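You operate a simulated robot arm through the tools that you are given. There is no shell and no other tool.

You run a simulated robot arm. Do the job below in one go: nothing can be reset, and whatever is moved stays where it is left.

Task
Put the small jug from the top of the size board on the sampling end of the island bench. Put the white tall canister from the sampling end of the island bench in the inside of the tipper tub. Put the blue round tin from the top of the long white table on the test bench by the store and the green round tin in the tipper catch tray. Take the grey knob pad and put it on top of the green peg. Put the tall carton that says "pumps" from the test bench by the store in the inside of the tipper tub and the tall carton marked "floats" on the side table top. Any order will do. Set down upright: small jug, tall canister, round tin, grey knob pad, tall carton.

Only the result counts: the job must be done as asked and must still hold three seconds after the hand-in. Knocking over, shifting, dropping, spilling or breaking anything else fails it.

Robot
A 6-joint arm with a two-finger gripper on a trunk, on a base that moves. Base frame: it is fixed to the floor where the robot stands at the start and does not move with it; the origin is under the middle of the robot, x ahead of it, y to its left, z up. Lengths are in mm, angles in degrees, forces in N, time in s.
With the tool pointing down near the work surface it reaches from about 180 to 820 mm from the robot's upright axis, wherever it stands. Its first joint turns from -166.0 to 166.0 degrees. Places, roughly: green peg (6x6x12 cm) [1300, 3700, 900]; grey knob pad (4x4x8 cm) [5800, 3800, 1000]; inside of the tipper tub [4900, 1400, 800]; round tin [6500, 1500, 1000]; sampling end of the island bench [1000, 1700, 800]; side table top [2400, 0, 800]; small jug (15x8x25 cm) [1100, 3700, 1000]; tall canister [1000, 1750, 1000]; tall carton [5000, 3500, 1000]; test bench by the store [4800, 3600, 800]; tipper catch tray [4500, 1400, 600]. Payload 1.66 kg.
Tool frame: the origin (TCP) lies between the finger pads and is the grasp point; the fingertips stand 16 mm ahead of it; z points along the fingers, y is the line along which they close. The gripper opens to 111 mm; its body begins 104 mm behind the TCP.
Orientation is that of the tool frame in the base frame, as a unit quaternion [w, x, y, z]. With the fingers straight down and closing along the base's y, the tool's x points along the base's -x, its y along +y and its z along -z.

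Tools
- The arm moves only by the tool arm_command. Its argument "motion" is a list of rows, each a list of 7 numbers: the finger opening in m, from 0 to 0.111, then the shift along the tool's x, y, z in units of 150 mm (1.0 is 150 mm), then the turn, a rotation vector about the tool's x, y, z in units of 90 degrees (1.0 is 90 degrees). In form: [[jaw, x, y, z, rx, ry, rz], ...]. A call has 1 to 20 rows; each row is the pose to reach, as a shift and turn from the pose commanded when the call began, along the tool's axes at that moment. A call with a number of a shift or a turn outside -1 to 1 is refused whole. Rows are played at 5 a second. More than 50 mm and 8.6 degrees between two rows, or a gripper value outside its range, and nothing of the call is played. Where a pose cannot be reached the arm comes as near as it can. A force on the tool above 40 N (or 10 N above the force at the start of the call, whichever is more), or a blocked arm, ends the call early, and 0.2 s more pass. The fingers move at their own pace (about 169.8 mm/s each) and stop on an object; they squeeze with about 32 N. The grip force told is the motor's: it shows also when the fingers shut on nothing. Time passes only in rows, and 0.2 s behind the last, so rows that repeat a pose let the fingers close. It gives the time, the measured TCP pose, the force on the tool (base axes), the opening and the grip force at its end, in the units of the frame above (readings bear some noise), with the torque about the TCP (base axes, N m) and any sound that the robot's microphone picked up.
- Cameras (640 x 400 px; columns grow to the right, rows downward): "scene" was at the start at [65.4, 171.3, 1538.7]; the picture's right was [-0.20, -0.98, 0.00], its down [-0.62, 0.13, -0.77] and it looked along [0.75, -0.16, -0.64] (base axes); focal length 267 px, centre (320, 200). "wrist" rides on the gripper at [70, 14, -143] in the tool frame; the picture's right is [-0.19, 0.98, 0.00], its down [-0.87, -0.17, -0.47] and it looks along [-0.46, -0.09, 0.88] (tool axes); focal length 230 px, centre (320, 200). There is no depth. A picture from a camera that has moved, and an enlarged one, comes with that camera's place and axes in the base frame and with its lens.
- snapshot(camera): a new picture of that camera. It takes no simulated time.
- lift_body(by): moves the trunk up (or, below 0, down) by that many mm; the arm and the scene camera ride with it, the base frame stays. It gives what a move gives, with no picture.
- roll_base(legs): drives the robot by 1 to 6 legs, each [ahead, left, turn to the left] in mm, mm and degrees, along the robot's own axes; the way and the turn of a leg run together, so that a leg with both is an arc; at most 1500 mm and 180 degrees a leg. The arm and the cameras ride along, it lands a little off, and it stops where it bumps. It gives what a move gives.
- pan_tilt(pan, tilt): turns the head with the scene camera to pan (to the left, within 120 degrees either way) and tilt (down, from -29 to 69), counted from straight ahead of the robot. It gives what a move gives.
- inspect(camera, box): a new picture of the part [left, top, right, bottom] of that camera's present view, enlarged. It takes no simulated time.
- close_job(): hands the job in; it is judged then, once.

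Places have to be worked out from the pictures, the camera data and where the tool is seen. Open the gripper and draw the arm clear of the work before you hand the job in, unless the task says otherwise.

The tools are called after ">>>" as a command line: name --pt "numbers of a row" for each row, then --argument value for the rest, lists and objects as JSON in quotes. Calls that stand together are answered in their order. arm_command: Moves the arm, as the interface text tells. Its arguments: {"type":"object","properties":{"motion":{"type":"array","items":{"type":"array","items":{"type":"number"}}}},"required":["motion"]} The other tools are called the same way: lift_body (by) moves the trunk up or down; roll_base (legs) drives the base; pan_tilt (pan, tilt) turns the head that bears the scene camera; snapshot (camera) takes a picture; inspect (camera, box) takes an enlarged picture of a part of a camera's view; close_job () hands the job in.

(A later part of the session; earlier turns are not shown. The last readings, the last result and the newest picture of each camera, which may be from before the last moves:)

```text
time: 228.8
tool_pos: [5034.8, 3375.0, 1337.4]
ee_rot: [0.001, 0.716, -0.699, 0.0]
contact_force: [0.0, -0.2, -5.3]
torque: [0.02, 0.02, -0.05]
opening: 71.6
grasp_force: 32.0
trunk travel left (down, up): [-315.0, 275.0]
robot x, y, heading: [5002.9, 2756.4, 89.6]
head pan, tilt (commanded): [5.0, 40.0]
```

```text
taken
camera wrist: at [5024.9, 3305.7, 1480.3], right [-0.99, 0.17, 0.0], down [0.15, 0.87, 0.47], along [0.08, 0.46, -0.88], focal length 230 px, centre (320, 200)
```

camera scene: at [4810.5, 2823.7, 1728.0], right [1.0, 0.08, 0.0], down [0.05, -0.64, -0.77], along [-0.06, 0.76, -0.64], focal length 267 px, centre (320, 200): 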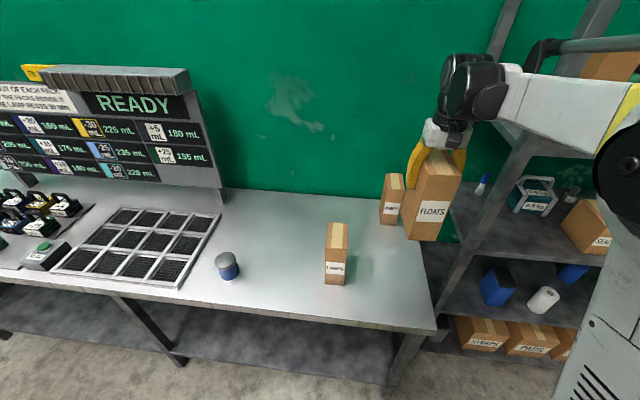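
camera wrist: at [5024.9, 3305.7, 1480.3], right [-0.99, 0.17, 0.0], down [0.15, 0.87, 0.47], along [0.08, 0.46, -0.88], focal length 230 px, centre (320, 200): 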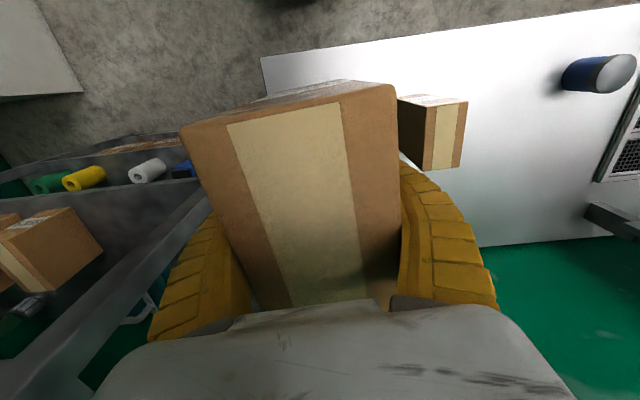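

FLOATS is held and lifted; the stop came from the sensor box under the palm touching the carton top, so I will grip less deep next time. I draw in the arm and drive round the tub end toward the side table.

>>> arm_command --pt "0.045 0.25 0 0 0 0 0" --pt "0.045 0.5 0 0 0 0 0" --pt "0.045 0.75 0 0 0 0 0" --pt "0.045 1.0 0 0 0 0 0" --pt "0.045 1.0 0 0 0 0 0"

>>> roll_base --legs '[[-350, 0, 0], [0, -620, 0], [-1450, 0, 0], [-150, 0, 0], [0, 0, 90]]'

>>> pan_tilt --pan 0 --tilt 25

>>> snapshot --camera "scene"

```text
time: 230.0
tool_pos: [5039.1, 3226.7, 1338.7]
ee_rot: [0.001, 0.715, -0.699, -0.001]
contact_force: [-0.5, -0.5, -4.2]
torque: [0.0, -0.01, -0.02]
opening: 71.8
grasp_force: 31.8
trunk travel left (down, up): [-315.0, 275.0]
robot x, y, heading: [5005.8, 2759.0, 89.6]
head pan, tilt (commanded): [5.0, 40.0]
```

```text
time: 247.0
tool_pos: [5162.6, 846.3, 1339.3]
ee_rot: [0.001, 1.0, 0.023, 0.0]
contact_force: [0.1, -0.5, -4.6]
torque: [-0.01, -0.03, -0.01]
opening: 71.8
grasp_force: 32.0
trunk travel left (down, up): [-315.0, 275.0]
robot x, y, heading: [5635.2, 823.9, -179.1]
head pan, tilt (commanded): [5.0, 40.0]
```

```text
time: 247.7
tool_pos: [5163.4, 845.9, 1338.6]
ee_rot: [0.001, 1.0, 0.022, -0.001]
contact_force: [0.8, -0.2, -4.4]
torque: [-0.01, 0.01, -0.01]
opening: 71.4
grasp_force: 32.2
trunk travel left (down, up): [-315.0, 275.0]
robot x, y, heading: [5633.5, 818.4, -179.2]
head pan, tilt (commanded): [0.0, 25.0]
```

```text
taken
camera scene: at [5562.8, 630.0, 1751.3], right [-0.01, 1.0, 0.0], down [0.42, 0.01, -0.91], along [-0.91, -0.01, -0.42], focal length 267 px, centre (320, 200)
```

scene: 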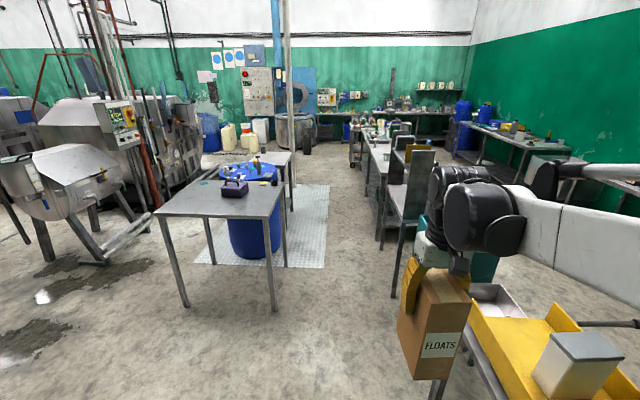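

The corridor ahead is clear between y≈260 and 1260. I drive along it toward the side table.

>>> roll_base --legs '[[1450, 0, 0], [1200, 0, -0.5]]'

>>> pan_tilt --pan 25 --tilt 35

>>> snapshot --camera "scene"

```text
time: 260.5
tool_pos: [2532.9, 898.4, 1339.0]
ee_rot: [0.001, 1.0, 0.001, 0.0]
contact_force: [-0.3, 0.5, -5.0]
torque: [0.0, 0.01, 0.03]
opening: 71.3
grasp_force: 31.4
trunk travel left (down, up): [-315.0, 275.0]
robot x, y, heading: [3002.1, 855.5, 178.3]
head pan, tilt (commanded): [0.0, 25.0]
```

```text
time: 261.4
tool_pos: [2533.9, 898.4, 1338.4]
ee_rot: [0.001, 1.0, 0.001, -0.001]
contact_force: [-0.8, -0.2, -5.2]
torque: [0.0, 0.03, 0.0]
opening: 71.4
grasp_force: 31.9
trunk travel left (down, up): [-315.0, 275.0]
robot x, y, heading: [2998.6, 857.8, 178.5]
head pan, tilt (commanded): [25.0, 35.0]
```

```text
taken
camera scene: at [2936.6, 629.0, 1735.7], right [-0.4, 0.92, 0.0], down [0.53, 0.23, -0.82], along [-0.75, -0.32, -0.57], focal length 267 px, centre (320, 200)
```

scene: 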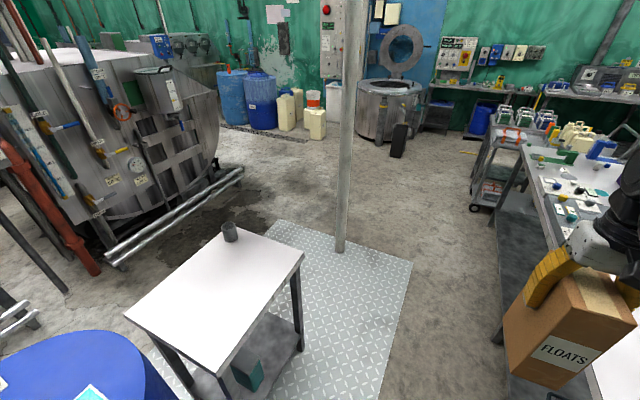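

The side table spans roughly x 2150–2720, y −200–220, with a cup on its far corner. I stand north of it and turn to face it.

>>> roll_base --legs '[[500, 200, 0], [0, 0, 91.5]]'

>>> pan_tilt --pan 0 --tilt 50

>>> snapshot --camera "scene"

>>> snapshot --camera "wrist"

```text
time: 268.4
tool_pos: [2473.5, 202.3, 1338.6]
ee_rot: [0.0, 0.693, 0.721, 0.0]
contact_force: [-0.8, -0.1, -4.4]
torque: [0.01, -0.02, -0.01]
opening: 71.2
grasp_force: 32.3
trunk travel left (down, up): [-315.0, 275.0]
robot x, y, heading: [2498.6, 670.9, -89.4]
head pan, tilt (commanded): [25.0, 35.0]
```

```text
time: 269.3
tool_pos: [2474.3, 201.9, 1339.7]
ee_rot: [0.0, 0.693, 0.721, -0.001]
contact_force: [-0.8, 0.0, -3.8]
torque: [-0.03, 0.0, 0.04]
opening: 71.4
grasp_force: 32.8
trunk travel left (down, up): [-315.0, 275.0]
robot x, y, heading: [2502.4, 673.8, -89.8]
head pan, tilt (commanded): [0.0, 50.0]
```

```text
taken
camera scene: at [2692.7, 612.9, 1713.9], right [-1.0, -0.01, 0.0], down [-0.01, 0.77, -0.64], along [0.0, -0.64, -0.77], focal length 267 px, centre (320, 200)
```

scene: 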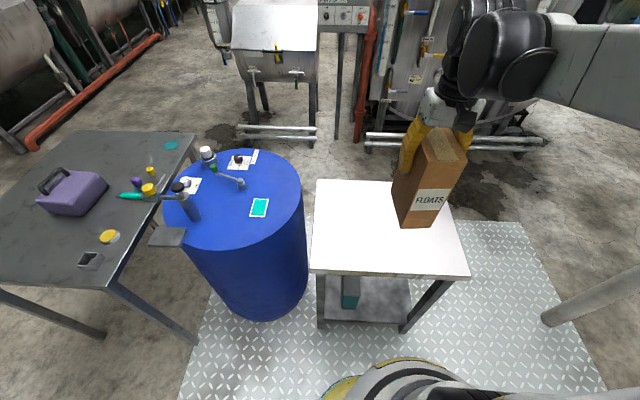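

```text
taken
camera wrist: at [2484.8, 272.1, 1481.4], right [0.99, -0.15, 0.0], down [-0.13, -0.87, 0.47], along [-0.07, -0.47, -0.88], focal length 230 px, centre (320, 200)
```

wrist: 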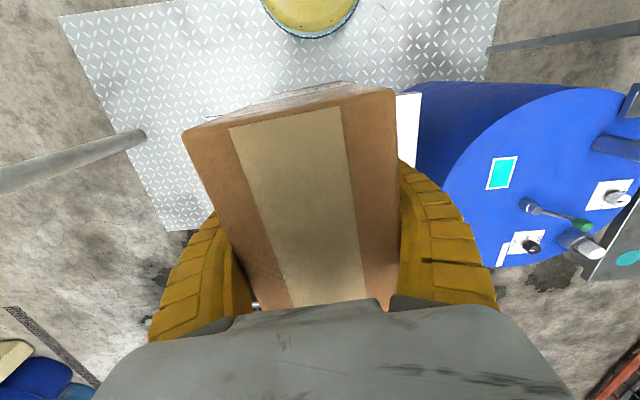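

The table is clear under the carton. I move 100 mm ahead, extend to y≈10 and lower the trunk by 290.

>>> roll_base --legs '[[100, 0, 0]]'

>>> arm_command --pt "0.045 -0.3 0 0 0 0 0" --pt "0.045 -0.6 0 0 0 0 0" --pt "0.045 -0.6 0 0 0 0 0"

>>> lift_body --by -290

>>> snapshot --camera "scene"

>>> snapshot --camera "wrist"

```text
time: 270.5
tool_pos: [2473.3, 99.8, 1337.8]
ee_rot: [0.0, 0.694, 0.72, 0.001]
contact_force: [0.7, -0.8, -5.1]
torque: [0.07, 0.0, 0.03]
opening: 71.5
grasp_force: 32.1
trunk travel left (down, up): [-315.0, 275.0]
robot x, y, heading: [2503.8, 572.0, -89.5]
head pan, tilt (commanded): [0.0, 50.0]
```

```text
time: 271.3
tool_pos: [2477.0, 12.5, 1336.9]
ee_rot: [0.001, 0.694, 0.72, 0.0]
contact_force: [-0.1, 0.7, -6.1]
torque: [-0.06, -0.02, 0.01]
opening: 71.6
grasp_force: 32.0
trunk travel left (down, up): [-315.0, 275.0]
robot x, y, heading: [2498.2, 572.2, -89.8]
head pan, tilt (commanded): [0.0, 50.0]
```

```text
time: 274.2
tool_pos: [2475.6, 11.6, 1047.5]
ee_rot: [0.001, 0.694, 0.72, 0.001]
contact_force: [-0.8, 0.5, -4.5]
torque: [-0.03, 0.0, -0.01]
opening: 71.3
grasp_force: 32.1
trunk travel left (down, up): [-25.0, 565.0]
robot x, y, heading: [2501.5, 568.6, -89.6]
head pan, tilt (commanded): [0.0, 50.0]
```

```text
taken
camera scene: at [2693.1, 512.9, 1424.0], right [-1.0, -0.01, 0.0], down [0.0, 0.77, -0.64], along [0.0, -0.64, -0.77], focal length 267 px, centre (320, 200)
```

scene: 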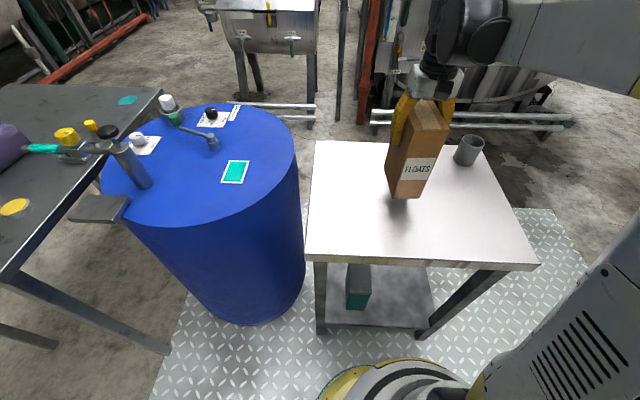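

```text
taken
camera wrist: at [2487.9, 82.0, 1190.6], right [0.99, -0.15, 0.0], down [-0.14, -0.87, 0.47], along [-0.07, -0.47, -0.88], focal length 230 px, centre (320, 200)
```

wrist: 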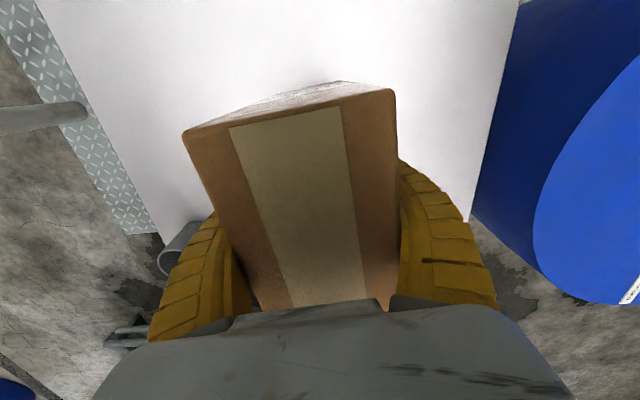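

The cup is well away from the fingers. I lower toward the table and then step down until contact.

>>> arm_command --pt "0.045 0 0 0.15 0 0 0" --pt "0.045 0 0 0.28 0 0 0" --pt "0.045 0 0 0.28 0 0 0"

>>> arm_command --pt "0.045 0 0 0.03 0 0 0" --pt "0.045 0 0 0.06 0 0 0" --pt "0.045 0 0 0.06 0 0 0"

>>> inspect --camera "scene" --box '[300, 60, 540, 280]'

```text
time: 275.0
tool_pos: [2476.7, 12.8, 1005.1]
ee_rot: [0.001, 0.694, 0.72, 0.001]
contact_force: [-1.5, -0.2, -5.5]
torque: [0.0, -0.02, 0.04]
opening: 71.2
grasp_force: 31.9
trunk travel left (down, up): [-25.0, 565.0]
robot x, y, heading: [2495.5, 570.2, -89.8]
head pan, tilt (commanded): [0.0, 50.0]
```

```text
time: 275.8
tool_pos: [2476.7, 11.7, 997.0]
ee_rot: [-0.001, 0.694, 0.72, 0.0]
contact_force: [-0.4, -0.7, -5.0]
torque: [-0.02, -0.02, 0.03]
opening: 71.2
grasp_force: 32.3
trunk travel left (down, up): [-25.0, 565.0]
robot x, y, heading: [2500.2, 569.5, -90.0]
head pan, tilt (commanded): [0.0, 50.0]
```

```text
1.82 times, centred on (420, 170) of scene
camera zoom: at [2693.1, 512.8, 1423.9], right [-1.0, -0.01, 0.0], down [0.0, 0.77, -0.64], along [0.0, -0.64, -0.77], focal length 485 px, centre (138, 254)
```

zoom: 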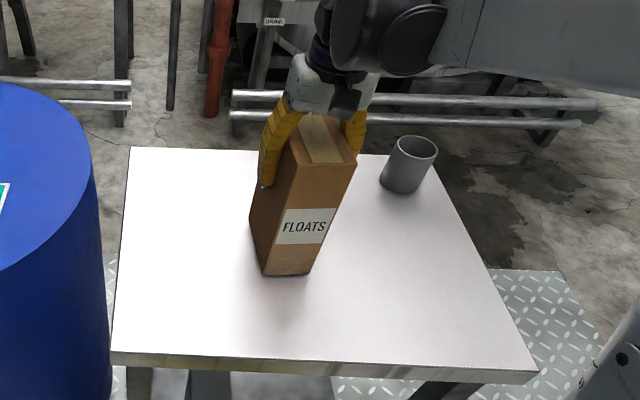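

Still in the air at z≈997. I keep stepping down in small moves.

>>> arm_command --pt "0.045 0 0 0.03 0 0 0" --pt "0.045 0 0 0.06 0 0 0" --pt "0.045 0 0 0.06 0 0 0"

>>> arm_command --pt "0.045 0 0 0.025 0 0 0" --pt "0.045 0 0 0.05 0 0 0" --pt "0.045 0 0 0.05 0 0 0"

```text
time: 276.6
tool_pos: [2478.0, 12.5, 989.0]
ee_rot: [0.0, 0.693, 0.721, -0.001]
contact_force: [0.1, -0.9, 24.5]
torque: [0.62, 0.04, -0.06]
opening: 76.0
grasp_force: 32.3
trunk travel left (down, up): [-25.0, 565.0]
robot x, y, heading: [2501.6, 572.8, -89.7]
head pan, tilt (commanded): [0.0, 50.0]
stopped in row 3: the force on the tool passed its limit at 41 N (the readings are from after the stop); the commanded pose is now the measured one
```

```text
time: 277.0
tool_pos: [2477.9, 12.0, 987.6]
ee_rot: [0.002, 0.694, 0.72, -0.001]
contact_force: [-0.2, 5.6, 26.2]
torque: [-0.29, -0.04, -0.02]
opening: 76.8
grasp_force: 31.9
trunk travel left (down, up): [-25.0, 565.0]
robot x, y, heading: [2499.7, 566.4, -89.5]
head pan, tilt (commanded): [0.0, 50.0]
stopped in row 1: the force on the tool passed its limit at 46 N (the readings are from after the stop); the commanded pose is now the measured one
```

The carton is on the table. I relieve the pressure, open wide and rise.

>>> arm_command --pt "0.045 0 0 -0.03 0 0 0" --pt "0.045 0 0 -0.03 0 0 0"

>>> arm_command --pt "0.1 0 0 0 0 0 0" --pt "0.111 0 0 0 0 0 0" --pt "0.111 0 0 0 0 0 0" --pt "0.111 0 0 -0.1 0 0 0" --pt "0.111 0 0 -0.35 0 0 0" --pt "0.111 0 0 -0.65 0 0 0" --pt "0.111 0 0 -0.95 0 0 0" --pt "0.111 0 0 -1.0 0 0 0"

>>> lift_body --by 150

>>> snapshot --camera "scene"

>>> snapshot --camera "wrist"

```text
time: 277.6
tool_pos: [2478.1, 10.3, 990.0]
ee_rot: [0.001, 0.694, 0.72, -0.001]
contact_force: [-0.2, 0.5, -1.4]
torque: [-0.03, 0.06, -0.03]
opening: 72.1
grasp_force: 32.5
trunk travel left (down, up): [-25.0, 565.0]
robot x, y, heading: [2499.7, 569.2, -89.5]
head pan, tilt (commanded): [0.0, 50.0]
```

```text
time: 279.4
tool_pos: [2476.4, 11.4, 1140.7]
ee_rot: [0.002, 0.694, 0.72, -0.001]
contact_force: [0.3, -0.3, -0.3]
torque: [-0.03, 0.03, -0.01]
opening: 111.0
grasp_force: 0.1
trunk travel left (down, up): [-25.0, 565.0]
robot x, y, heading: [2499.4, 570.8, -89.6]
head pan, tilt (commanded): [0.0, 50.0]
```

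```text
time: 281.1
tool_pos: [2475.9, 10.5, 1289.9]
ee_rot: [0.002, 0.694, 0.72, -0.002]
contact_force: [-0.7, -0.9, 0.1]
torque: [0.01, -0.02, -0.01]
opening: 110.8
grasp_force: 0.0
trunk travel left (down, up): [-175.0, 415.0]
robot x, y, heading: [2504.2, 572.3, -89.6]
head pan, tilt (commanded): [0.0, 50.0]
```

```text
taken
camera scene: at [2693.1, 512.9, 1573.8], right [-1.0, -0.01, 0.0], down [0.0, 0.77, -0.64], along [0.0, -0.64, -0.77], focal length 267 px, centre (320, 200)
```

scene: 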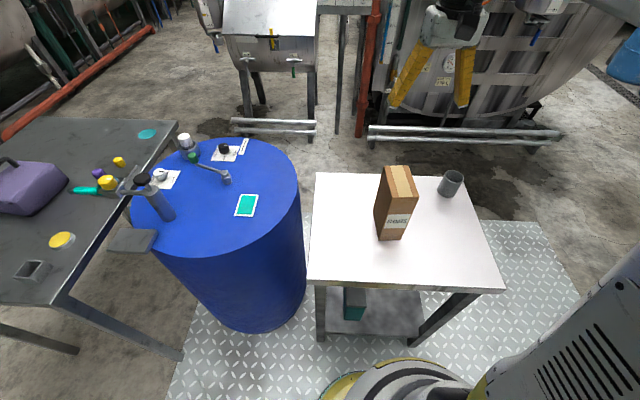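

```text
taken
camera wrist: at [2487.6, 81.5, 1432.4], right [0.99, -0.15, 0.0], down [-0.14, -0.87, 0.47], along [-0.07, -0.47, -0.88], focal length 230 px, centre (320, 200)
```

wrist: 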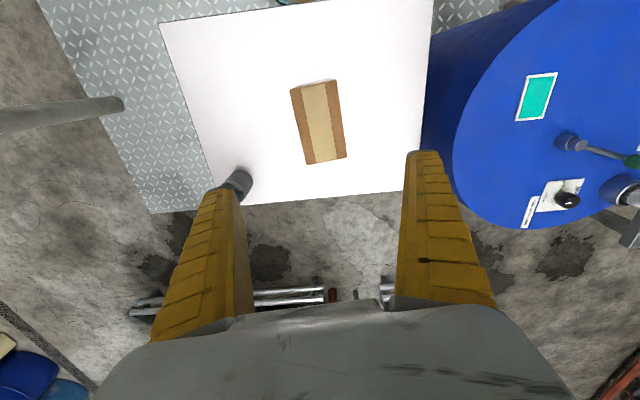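

FLOATS stands upright on the side table. I retract and drive back round to the test bench for PUMPS.

>>> arm_command --pt "0.111 0.25 0 0 0 0 0" --pt "0.111 0.5 0 0 0 0 0" --pt "0.111 0.75 0 0 0 0 0" --pt "0.111 1.0 0 0 0 0 0" --pt "0.111 1.0 0 0 0 0 0"

>>> roll_base --legs '[[-240, 0, 0], [0, 0, 89.6], [1450, 0, 0], [1450, 0, 0]]'

```text
time: 282.3
tool_pos: [2470.4, 161.3, 1290.5]
ee_rot: [0.001, 0.693, 0.721, -0.001]
contact_force: [0.0, -0.6, -0.6]
torque: [0.01, -0.02, 0.03]
opening: 110.8
grasp_force: 0.0
trunk travel left (down, up): [-175.0, 415.0]
robot x, y, heading: [2503.0, 573.5, -89.7]
head pan, tilt (commanded): [0.0, 50.0]
```

```text
time: 301.4
tool_pos: [5797.3, 755.7, 1291.2]
ee_rot: [0.001, -0.012, 1.0, 0.0]
contact_force: [0.8, 0.2, -0.6]
torque: [0.01, 0.01, -0.04]
opening: 111.0
grasp_force: 0.1
trunk travel left (down, up): [-175.0, 415.0]
robot x, y, heading: [5391.5, 790.9, -0.5]
head pan, tilt (commanded): [0.0, 50.0]
```

At (5391, 791). I continue: past the tub end, turn to face +y, up the aisle and left to the bench.

>>> roll_base --legs '[[230, 0, 0], [0, 0, 90.5], [1450, 0, 0], [200, 0, 0], [0, 560, 0]]'

>>> pan_tilt --pan 0 --tilt 40

>>> snapshot --camera "scene"

>>> pan_tilt --pan -25 --tilt 15

>>> snapshot --camera "scene"

```text
time: 317.8
tool_pos: [5133.7, 2853.7, 1290.7]
ee_rot: [-0.002, 0.713, -0.701, -0.001]
contact_force: [0.1, -0.9, -0.5]
torque: [0.0, -0.03, 0.04]
opening: 110.6
grasp_force: 0.0
trunk travel left (down, up): [-175.0, 415.0]
robot x, y, heading: [5097.1, 2445.7, 89.3]
head pan, tilt (commanded): [0.0, 50.0]
```

```text
time: 318.5
tool_pos: [5133.4, 2853.6, 1292.3]
ee_rot: [-0.001, 0.713, -0.701, -0.002]
contact_force: [0.3, -0.1, 0.0]
torque: [-0.01, -0.01, 0.0]
opening: 110.8
grasp_force: 0.0
trunk travel left (down, up): [-175.0, 415.0]
robot x, y, heading: [5092.3, 2445.0, 89.2]
head pan, tilt (commanded): [0.0, 40.0]
```

```text
taken
camera scene: at [4907.8, 2511.2, 1588.0], right [1.0, -0.01, 0.0], down [-0.01, -0.64, -0.77], along [0.01, 0.77, -0.64], focal length 267 px, centre (320, 200)
```

scene: 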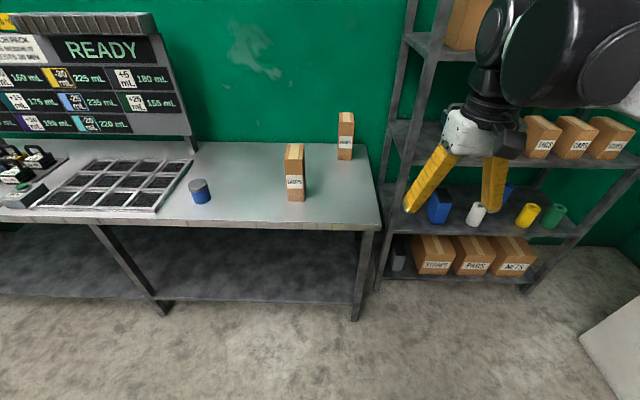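

```text
time: 319.4
tool_pos: [5133.0, 2852.6, 1290.3]
ee_rot: [-0.001, 0.713, -0.701, -0.002]
contact_force: [0.3, -0.4, -0.3]
torque: [-0.03, 0.01, -0.02]
opening: 110.8
grasp_force: 0.0
trunk travel left (down, up): [-175.0, 415.0]
robot x, y, heading: [5093.0, 2446.4, 89.2]
head pan, tilt (commanded): [-25.0, 15.0]
```

```text
taken
camera scene: at [4947.2, 2510.4, 1627.6], right [0.9, -0.43, 0.0], down [-0.11, -0.23, -0.97], along [0.42, 0.87, -0.26], focal length 267 px, centre (320, 200)
```

scene: 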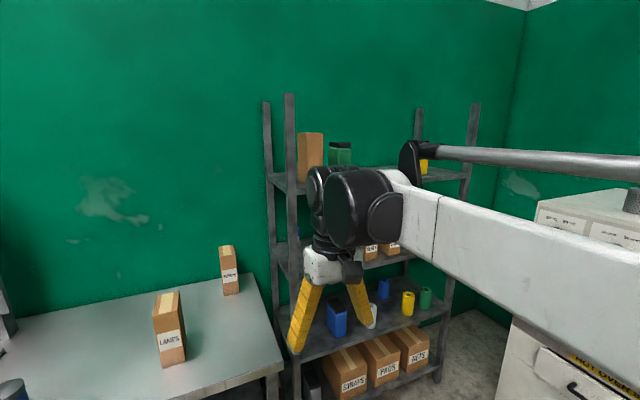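

PUMPS sits far back at y≈3727–3849, near the reach limit, so I drive as close to the bench as is safe (y≈2930) and will tilt the tool forward a little to reach it.

>>> roll_base --legs '[[480, 40, 0.6]]'

>>> pan_tilt --pan -5 --tilt 40

>>> snapshot --camera "scene"

>>> snapshot --camera "wrist"

```text
time: 322.2
tool_pos: [5100.4, 3339.5, 1290.7]
ee_rot: [-0.001, 0.713, -0.701, -0.001]
contact_force: [0.4, -0.3, 0.5]
torque: [-0.02, -0.01, 0.02]
opening: 110.7
grasp_force: 0.1
trunk travel left (down, up): [-175.0, 415.0]
robot x, y, heading: [5063.3, 2931.0, 89.0]
head pan, tilt (commanded): [-25.0, 15.0]
```

```text
time: 323.1
tool_pos: [5100.1, 3336.6, 1291.7]
ee_rot: [-0.001, 0.713, -0.701, -0.001]
contact_force: [0.3, -0.3, -0.7]
torque: [-0.02, 0.01, 0.01]
opening: 111.0
grasp_force: 0.1
trunk travel left (down, up): [-175.0, 415.0]
robot x, y, heading: [5062.9, 2926.1, 89.3]
head pan, tilt (commanded): [-5.0, 40.0]
```

```text
taken
camera scene: at [4881.8, 2996.0, 1588.2], right [0.99, -0.1, 0.0], down [-0.07, -0.64, -0.77], along [0.08, 0.76, -0.64], focal length 267 px, centre (320, 200)
```

scene: 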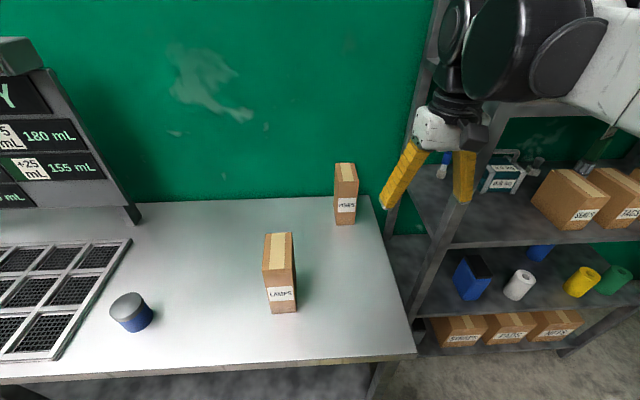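

```text
taken
camera wrist: at [5088.5, 3267.5, 1433.4], right [-0.99, 0.17, 0.0], down [0.15, 0.87, 0.47], along [0.08, 0.47, -0.88], focal length 230 px, centre (320, 200)
```

wrist: 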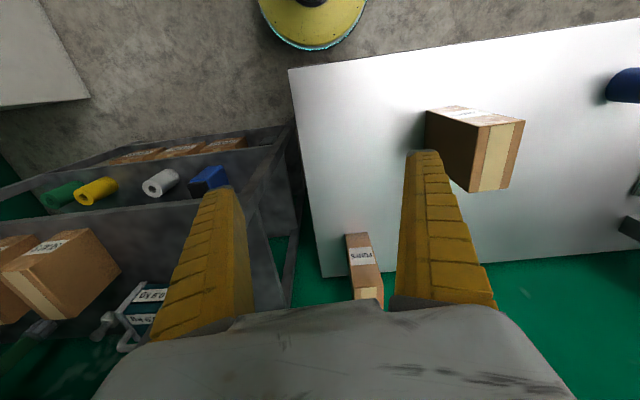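

There is still about 70 mm of free floor before the bench, so I move 30 mm ahead and extend the arm over the bench at height.

>>> roll_base --legs '[[30, 0, 0]]'

>>> arm_command --pt "0.111 -0.25 0.07 0 0 0 0" --pt "0.111 -0.5 0.14 0 0 0 0" --pt "0.111 -0.75 0.21 0 0 0 0" --pt "0.111 -1.0 0.28 0 0 0 0" --pt "0.111 -1.0 0.28 0 0 0 0"

>>> arm_command --pt "0.111 -0.25 0 0 0 -0.05 0" --pt "0.111 -0.5 0 0 0 -0.1 0" --pt "0.111 -0.75 0 0 0 -0.16 0" --pt "0.111 -1.0 0 0 0 -0.222 0" --pt "0.111 -1.0 0 0 0 -0.222 0"

>>> snapshot --camera "wrist"

>>> snapshot --camera "scene"

```text
time: 324.0
tool_pos: [5100.5, 3369.7, 1290.6]
ee_rot: [-0.001, 0.714, -0.7, 0.0]
contact_force: [-0.2, 0.9, -0.3]
torque: [-0.03, -0.03, -0.01]
opening: 111.0
grasp_force: 0.0
trunk travel left (down, up): [-175.0, 415.0]
robot x, y, heading: [5062.5, 2959.2, 89.4]
head pan, tilt (commanded): [-5.0, 40.0]
```

```text
time: 325.2
tool_pos: [5054.1, 3517.5, 1291.7]
ee_rot: [-0.001, 0.714, -0.701, -0.002]
contact_force: [-0.1, -0.5, 0.2]
torque: [0.01, 0.01, 0.0]
opening: 110.6
grasp_force: 0.0
trunk travel left (down, up): [-175.0, 415.0]
robot x, y, heading: [5065.8, 2961.5, 89.1]
head pan, tilt (commanded): [-5.0, 40.0]
```

```text
time: 326.4
tool_pos: [5053.4, 3668.0, 1293.8]
ee_rot: [-0.124, 0.702, -0.69, -0.125]
contact_force: [-0.5, 0.5, 0.5]
torque: [-0.03, 0.0, 0.0]
opening: 110.8
grasp_force: 0.0
trunk travel left (down, up): [-175.0, 415.0]
robot x, y, heading: [5062.5, 2960.6, 89.4]
head pan, tilt (commanded): [-5.0, 40.0]
```

```text
taken
camera wrist: at [5042.3, 3552.5, 1403.3], right [-0.98, 0.16, 0.07], down [0.16, 0.65, 0.74], along [0.08, 0.74, -0.67], focal length 230 px, centre (320, 200)
```

wrist: 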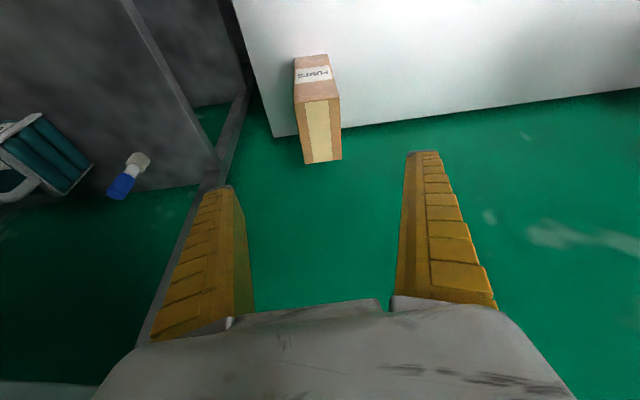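

```text
taken
camera scene: at [4882.2, 3025.9, 1588.1], right [0.99, -0.1, 0.0], down [-0.07, -0.64, -0.77], along [0.08, 0.76, -0.64], focal length 267 px, centre (320, 200)
```

scene: 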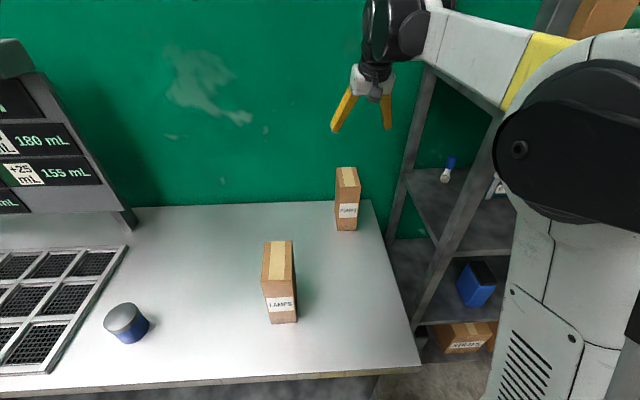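

The tilt works. I enlarge the wrist view to measure PUMPS accurately.

>>> inspect --camera "wrist" --box '[260, 40, 380, 180]'

>>> inspect --camera "scene" --box '[250, 140, 400, 330]'

```text
2.86 times, centred on (320, 110) of wrist
camera zoom: at [5042.3, 3552.5, 1403.3], right [-0.98, 0.16, 0.07], down [0.16, 0.65, 0.74], along [0.08, 0.74, -0.67], focal length 657 px, centre (320, 457)
```

zoom: 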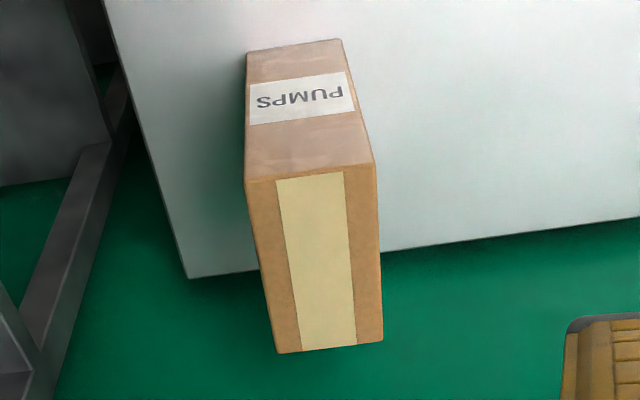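

```text
2.11 times, centred on (325, 235) of scene
camera zoom: at [4882.2, 3025.9, 1588.1], right [0.99, -0.1, 0.0], down [-0.07, -0.64, -0.77], along [0.08, 0.76, -0.64], focal length 562 px, centre (310, 126)
```

zoom: 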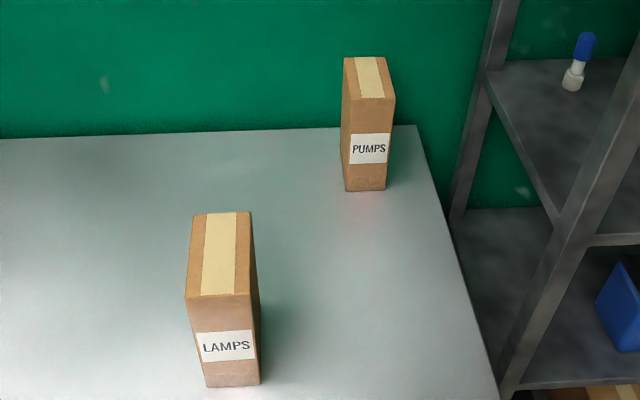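

PUMPS' top is centred at about (5055, 3775), turned about −3.6°. I lower the trunk 170, move over it and align the yaw.

>>> lift_body --by -170

>>> arm_command --pt "0.111 -0.2 -0.007 0.074 0.006 0 0.016" --pt "0.111 -0.4 -0.014 0.148 0.012 0 0.032" --pt "0.111 -0.625 -0.022 0.231 0.0177 0 0.048" --pt "0.111 -0.625 -0.022 0.231 0.0177 0 0.048"

>>> snapshot --camera "wrist"

>>> snapshot --camera "scene"

```text
time: 328.3
tool_pos: [5052.5, 3666.8, 1124.7]
ee_rot: [-0.123, 0.702, -0.69, -0.125]
contact_force: [-0.3, 0.1, -0.2]
torque: [0.0, -0.03, 0.01]
opening: 110.7
grasp_force: 0.1
trunk travel left (down, up): [-5.0, 585.0]
robot x, y, heading: [5058.1, 2959.4, 89.2]
head pan, tilt (commanded): [-5.0, 40.0]
```

```text
time: 329.3
tool_pos: [5054.5, 3766.0, 1124.0]
ee_rot: [0.127, -0.674, 0.718, 0.119]
contact_force: [-0.8, 1.0, -0.4]
torque: [-0.04, -0.04, 0.04]
opening: 110.9
grasp_force: 0.1
trunk travel left (down, up): [-5.0, 585.0]
robot x, y, heading: [5058.7, 2958.8, 89.0]
head pan, tilt (commanded): [-5.0, 40.0]
```

```text
taken
camera wrist: at [5035.1, 3652.4, 1233.6], right [-0.97, 0.24, 0.07], down [0.21, 0.64, 0.74], along [0.14, 0.73, -0.67], focal length 230 px, centre (320, 200)
```

wrist: 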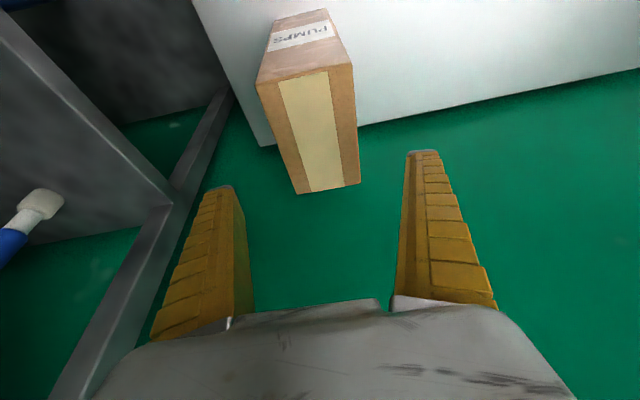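

```text
taken
camera scene: at [4882.2, 3026.6, 1418.1], right [0.99, -0.1, 0.0], down [-0.07, -0.64, -0.77], along [0.08, 0.76, -0.64], focal length 267 px, centre (320, 200)
```

scene: 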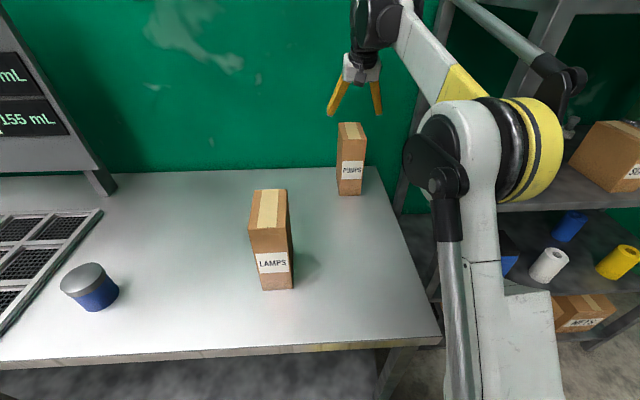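

Centre confirmed at (5054, 3775). I descend vertically to z≈1014 (carton top only 35 mm above the grasp point) and close.

>>> arm_command --pt "0.111 0.084 0 0.23 0 0 0" --pt "0.111 0.168 0 0.46 0 0 0" --pt "0.111 0.22 0 0.604 0 0 0" --pt "0.111 0.251 0 0.689 0 0 0" --pt "0.111 0.251 0 0.689 0 0 0"

>>> snapshot --camera "wrist"

```text
time: 330.5
tool_pos: [5053.4, 3768.0, 1013.2]
ee_rot: [0.128, -0.674, 0.718, 0.12]
contact_force: [-0.3, -0.5, 0.0]
torque: [0.01, 0.02, -0.01]
opening: 110.9
grasp_force: 0.0
trunk travel left (down, up): [-5.0, 585.0]
robot x, y, heading: [5061.4, 2958.6, 89.0]
head pan, tilt (commanded): [-5.0, 40.0]
```

```text
taken
camera wrist: at [5034.7, 3654.7, 1123.3], right [-0.97, 0.24, 0.07], down [0.21, 0.64, 0.74], along [0.14, 0.73, -0.67], focal length 230 px, centre (320, 200)
```

wrist: 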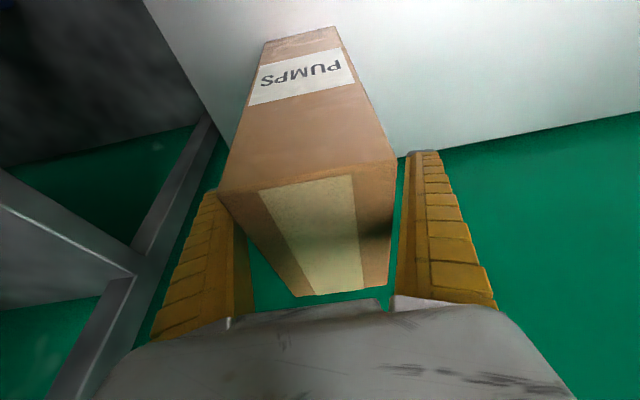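

The carton sits between the fingers without contact. I close and lift a little.

>>> arm_command --pt "0.045 0 0 0 0 0 0" --pt "0.045 0 0 0 0 0 0" --pt "0.045 0 0 0 0 0 0" --pt "0.045 0 0 0 0 0 0"

>>> arm_command --pt "0.045 -0.03 0 -0.08 0 0 0" --pt "0.045 -0.084 0 -0.23 0 0 0" --pt "0.045 -0.168 0 -0.46 0 0 0" --pt "0.045 -0.251 0 -0.689 0 0 0" --pt "0.045 -0.251 0 -0.689 0 0 0"

>>> snapshot --camera "scene"

>>> snapshot --camera "wrist"

```text
time: 331.5
tool_pos: [5054.2, 3768.1, 1014.0]
ee_rot: [0.128, -0.674, 0.718, 0.12]
contact_force: [-0.6, 1.3, 2.1]
torque: [-0.09, -0.07, 0.05]
opening: 71.6
grasp_force: 32.1
trunk travel left (down, up): [-5.0, 585.0]
robot x, y, heading: [5060.5, 2960.4, 89.0]
head pan, tilt (commanded): [-5.0, 40.0]
```

```text
time: 332.7
tool_pos: [5053.2, 3767.0, 1123.8]
ee_rot: [0.127, -0.675, 0.717, 0.119]
contact_force: [0.4, -0.3, -3.6]
torque: [-0.01, 0.0, -0.01]
opening: 71.5
grasp_force: 31.7
trunk travel left (down, up): [-5.0, 585.0]
robot x, y, heading: [5060.6, 2959.8, 89.3]
head pan, tilt (commanded): [-5.0, 40.0]
```

```text
taken
camera scene: at [4882.2, 3026.5, 1418.0], right [0.99, -0.1, 0.0], down [-0.07, -0.64, -0.77], along [0.08, 0.76, -0.64], focal length 267 px, centre (320, 200)
```

scene: 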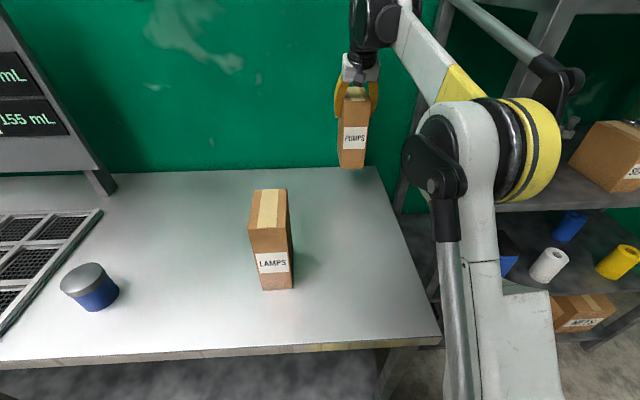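

```text
taken
camera wrist: at [5032.9, 3653.1, 1233.3], right [-0.97, 0.24, 0.07], down [0.21, 0.64, 0.74], along [0.14, 0.73, -0.67], focal length 230 px, centre (320, 200)
```

wrist: 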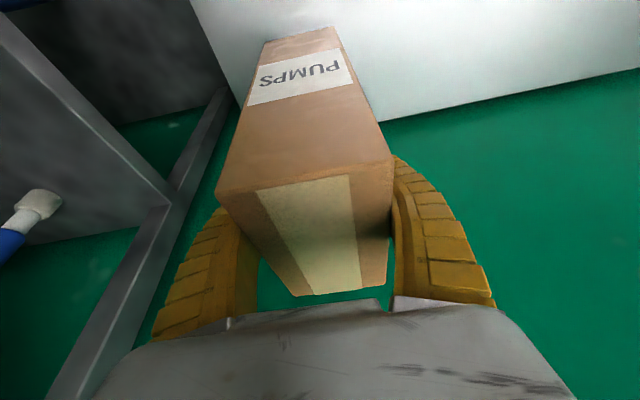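

PUMPS is lifted and upright. I raise the trunk, pull the arm in keeping this tilt, and drive round to the front of the tub.

>>> lift_body --by 220

>>> arm_command --pt "0.045 0.234 -0.016 -0.085 0 0 0" --pt "0.045 0.469 -0.032 -0.171 0 0 0" --pt "0.045 0.703 -0.047 -0.256 0 0 0" --pt "0.045 0.938 -0.063 -0.342 0 0 0" --pt "0.045 0.938 -0.063 -0.342 0 0 0"

>>> arm_command --pt "0.045 0.234 -0.016 -0.085 0 0 0" --pt "0.045 0.469 -0.032 -0.171 0 0 0" --pt "0.045 0.703 -0.047 -0.256 0 0 0" --pt "0.045 0.938 -0.063 -0.342 0 0 0" --pt "0.045 0.938 -0.063 -0.342 0 0 0"

>>> roll_base --legs '[[-520, 0, 0], [0, -560, 0], [-1400, 0, 1], [-240, 0, 0], [0, 760, 0]]'

>>> pan_tilt --pan 0 --tilt 50

>>> snapshot --camera "scene"

>>> snapshot --camera "wrist"

```text
time: 335.0
tool_pos: [5051.7, 3766.8, 1342.1]
ee_rot: [0.128, -0.674, 0.718, 0.119]
contact_force: [0.1, 0.0, -4.0]
torque: [-0.04, 0.0, -0.02]
opening: 71.4
grasp_force: 31.7
trunk travel left (down, up): [-225.0, 365.0]
robot x, y, heading: [5062.2, 2959.0, 89.4]
head pan, tilt (commanded): [-5.0, 40.0]
```

```text
time: 336.2
tool_pos: [5053.5, 3617.2, 1342.3]
ee_rot: [0.128, -0.674, 0.718, 0.12]
contact_force: [0.1, 0.3, -3.6]
torque: [0.0, -0.02, -0.01]
opening: 71.4
grasp_force: 32.2
trunk travel left (down, up): [-225.0, 365.0]
robot x, y, heading: [5060.6, 2963.2, 89.2]
head pan, tilt (commanded): [-5.0, 40.0]
```

```text
time: 337.4
tool_pos: [5052.3, 3470.1, 1344.0]
ee_rot: [0.127, -0.674, 0.718, 0.119]
contact_force: [0.4, -0.2, -4.8]
torque: [-0.02, -0.04, 0.02]
opening: 71.1
grasp_force: 31.6
trunk travel left (down, up): [-225.0, 365.0]
robot x, y, heading: [5064.0, 2960.8, 89.0]
head pan, tilt (commanded): [-5.0, 40.0]
```

```text
time: 355.2
tool_pos: [4818.6, 1262.0, 1344.7]
ee_rot: [0.126, -0.682, 0.71, 0.122]
contact_force: [0.2, -0.3, -4.8]
torque: [0.0, 0.0, -0.03]
opening: 71.3
grasp_force: 31.9
trunk travel left (down, up): [-225.0, 365.0]
robot x, y, heading: [4841.5, 752.4, 90.5]
head pan, tilt (commanded): [-5.0, 40.0]
```

```text
time: 355.9
tool_pos: [4818.4, 1262.7, 1343.9]
ee_rot: [0.126, -0.682, 0.71, 0.12]
contact_force: [-0.3, -0.8, -5.1]
torque: [0.03, 0.01, -0.01]
opening: 71.3
grasp_force: 32.4
trunk travel left (down, up): [-225.0, 365.0]
robot x, y, heading: [4840.0, 752.4, 90.5]
head pan, tilt (commanded): [0.0, 50.0]
```

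```text
taken
camera scene: at [4651.1, 808.3, 1623.9], right [1.0, 0.01, 0.0], down [0.01, -0.77, -0.64], along [-0.01, 0.64, -0.77], focal length 267 px, centre (320, 200)
```

scene: 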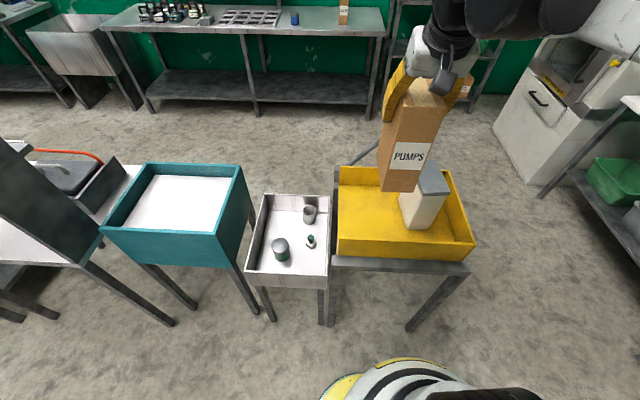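

```text
taken
camera wrist: at [4801.7, 1148.0, 1454.1], right [-0.97, 0.22, 0.07], down [0.19, 0.64, 0.74], along [0.12, 0.73, -0.67], focal length 230 px, centre (320, 200)
```

wrist: 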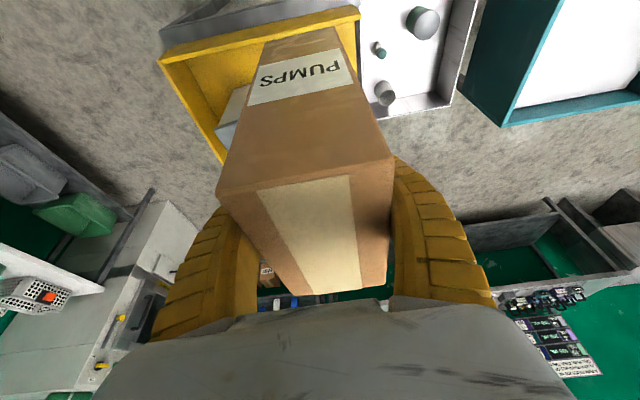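

The canister still stands in the tub and there is room to its left. I bring PUMPS over (4835, 1420) and lower the trunk.

>>> arm_command --pt "0.045 -0.246 -0.018 0.09 0 0 0" --pt "0.045 -0.493 -0.035 0.18 0 0 0" --pt "0.045 -0.74 -0.053 0.27 0 0 0" --pt "0.045 -0.986 -0.071 0.361 0 0 0" --pt "0.045 -0.986 -0.071 0.361 0 0 0"

>>> lift_body --by -220

>>> snapshot --camera "scene"

>>> snapshot --camera "wrist"

```text
time: 357.1
tool_pos: [4835.7, 1417.3, 1344.4]
ee_rot: [0.127, -0.682, 0.71, 0.121]
contact_force: [0.2, 0.2, -4.8]
torque: [0.03, 0.02, -0.02]
opening: 71.1
grasp_force: 32.4
trunk travel left (down, up): [-225.0, 365.0]
robot x, y, heading: [4838.8, 753.2, 90.4]
head pan, tilt (commanded): [0.0, 50.0]
```

```text
time: 359.4
tool_pos: [4836.0, 1418.2, 1123.6]
ee_rot: [0.125, -0.682, 0.71, 0.121]
contact_force: [0.2, -0.2, -3.4]
torque: [-0.01, 0.02, -0.01]
opening: 71.2
grasp_force: 32.2
trunk travel left (down, up): [-5.0, 585.0]
robot x, y, heading: [4838.3, 753.3, 90.8]
head pan, tilt (commanded): [0.0, 50.0]
```

```text
taken
camera scene: at [4651.1, 808.3, 1404.0], right [1.0, 0.01, 0.0], down [0.01, -0.77, -0.64], along [-0.01, 0.64, -0.77], focal length 267 px, centre (320, 200)
```

scene: 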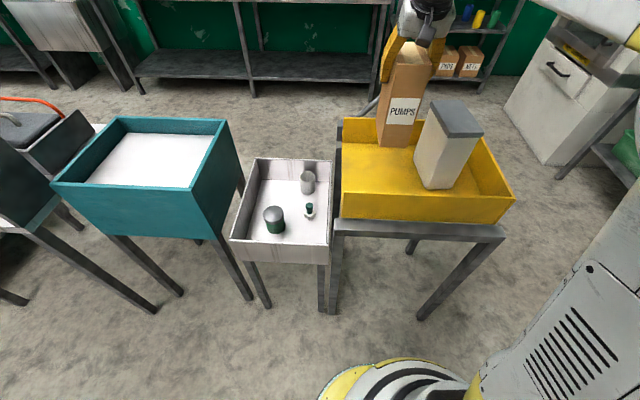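

```text
taken
camera wrist: at [4818.5, 1304.0, 1233.9], right [-0.97, 0.22, 0.07], down [0.19, 0.64, 0.74], along [0.12, 0.73, -0.67], focal length 230 px, centre (320, 200)
```

wrist: 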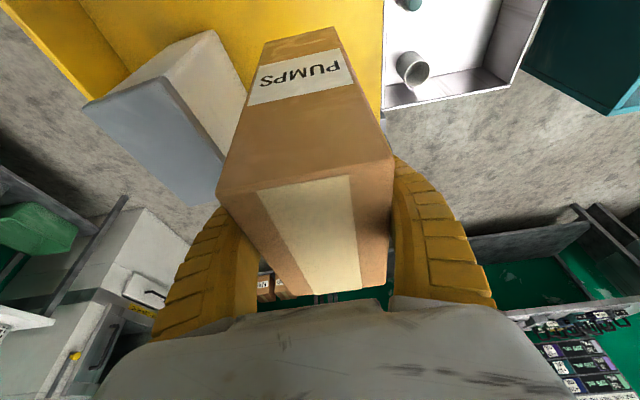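

There is about 55 mm between fingers and canister. I lower straight down to z≈978.

>>> arm_command --pt "0.045 0.1 0 0.27 0 0 0" --pt "0.045 0.2 0 0.54 0 0 0" --pt "0.045 0.285 0 0.778 0 0 0" --pt "0.045 0.333 0 0.909 0 0 0" --pt "0.045 0.333 0 0.909 0 0 0"

>>> arm_command --pt "0.045 0.01 0 0.028 0 0 0" --pt "0.045 0.02 0 0.056 0 0 0" --pt "0.045 0.02 0 0.056 0 0 0"

>>> inspect --camera "scene" --box '[320, 60, 520, 250]'

```text
time: 360.6
tool_pos: [4834.3, 1417.6, 977.6]
ee_rot: [0.126, -0.683, 0.71, 0.121]
contact_force: [0.4, 0.4, -4.3]
torque: [-0.01, 0.02, 0.0]
opening: 71.1
grasp_force: 31.9
trunk travel left (down, up): [-5.0, 585.0]
robot x, y, heading: [4841.8, 754.8, 90.5]
head pan, tilt (commanded): [0.0, 50.0]
```

```text
time: 361.4
tool_pos: [4836.0, 1418.2, 968.9]
ee_rot: [0.126, -0.682, 0.71, 0.121]
contact_force: [0.5, 0.8, -4.6]
torque: [0.0, 0.0, -0.01]
opening: 71.3
grasp_force: 31.9
trunk travel left (down, up): [-5.0, 585.0]
robot x, y, heading: [4839.9, 755.0, 90.8]
head pan, tilt (commanded): [0.0, 50.0]
```

```text
2.11 times, centred on (420, 155) of scene
camera zoom: at [4651.1, 808.3, 1403.9], right [1.0, 0.01, 0.0], down [0.01, -0.77, -0.64], along [-0.01, 0.64, -0.77], focal length 562 px, centre (110, 295)
```

zoom: 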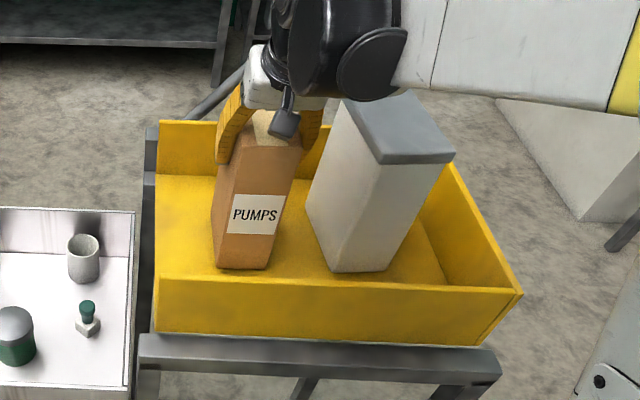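

No contact yet at 969. I step down in 4 mm moves.

>>> arm_command --pt "0.045 0.01 0 0.028 0 0 0" --pt "0.045 0.018 0 0.05 0 0 0" --pt "0.045 0.018 0 0.05 0 0 0"

>>> arm_command --pt "0.045 0.009 0 0.025 0 0 0" --pt "0.045 0.009 0 0.025 0 0 0"

```text
time: 362.2
tool_pos: [4835.6, 1417.7, 962.0]
ee_rot: [0.127, -0.682, 0.709, 0.122]
contact_force: [-1.6, 5.8, 23.0]
torque: [-0.6, -0.05, 0.0]
opening: 71.5
grasp_force: 32.0
trunk travel left (down, up): [-5.0, 585.0]
robot x, y, heading: [4839.9, 752.9, 90.9]
head pan, tilt (commanded): [0.0, 50.0]
```

```text
time: 362.8
tool_pos: [4835.5, 1416.9, 959.0]
ee_rot: [0.127, -0.683, 0.709, 0.122]
contact_force: [-0.9, 6.8, 28.8]
torque: [0.01, -0.07, -0.08]
opening: 72.9
grasp_force: 31.8
trunk travel left (down, up): [-5.0, 585.0]
robot x, y, heading: [4841.3, 755.2, 90.6]
head pan, tilt (commanded): [0.0, 50.0]
```

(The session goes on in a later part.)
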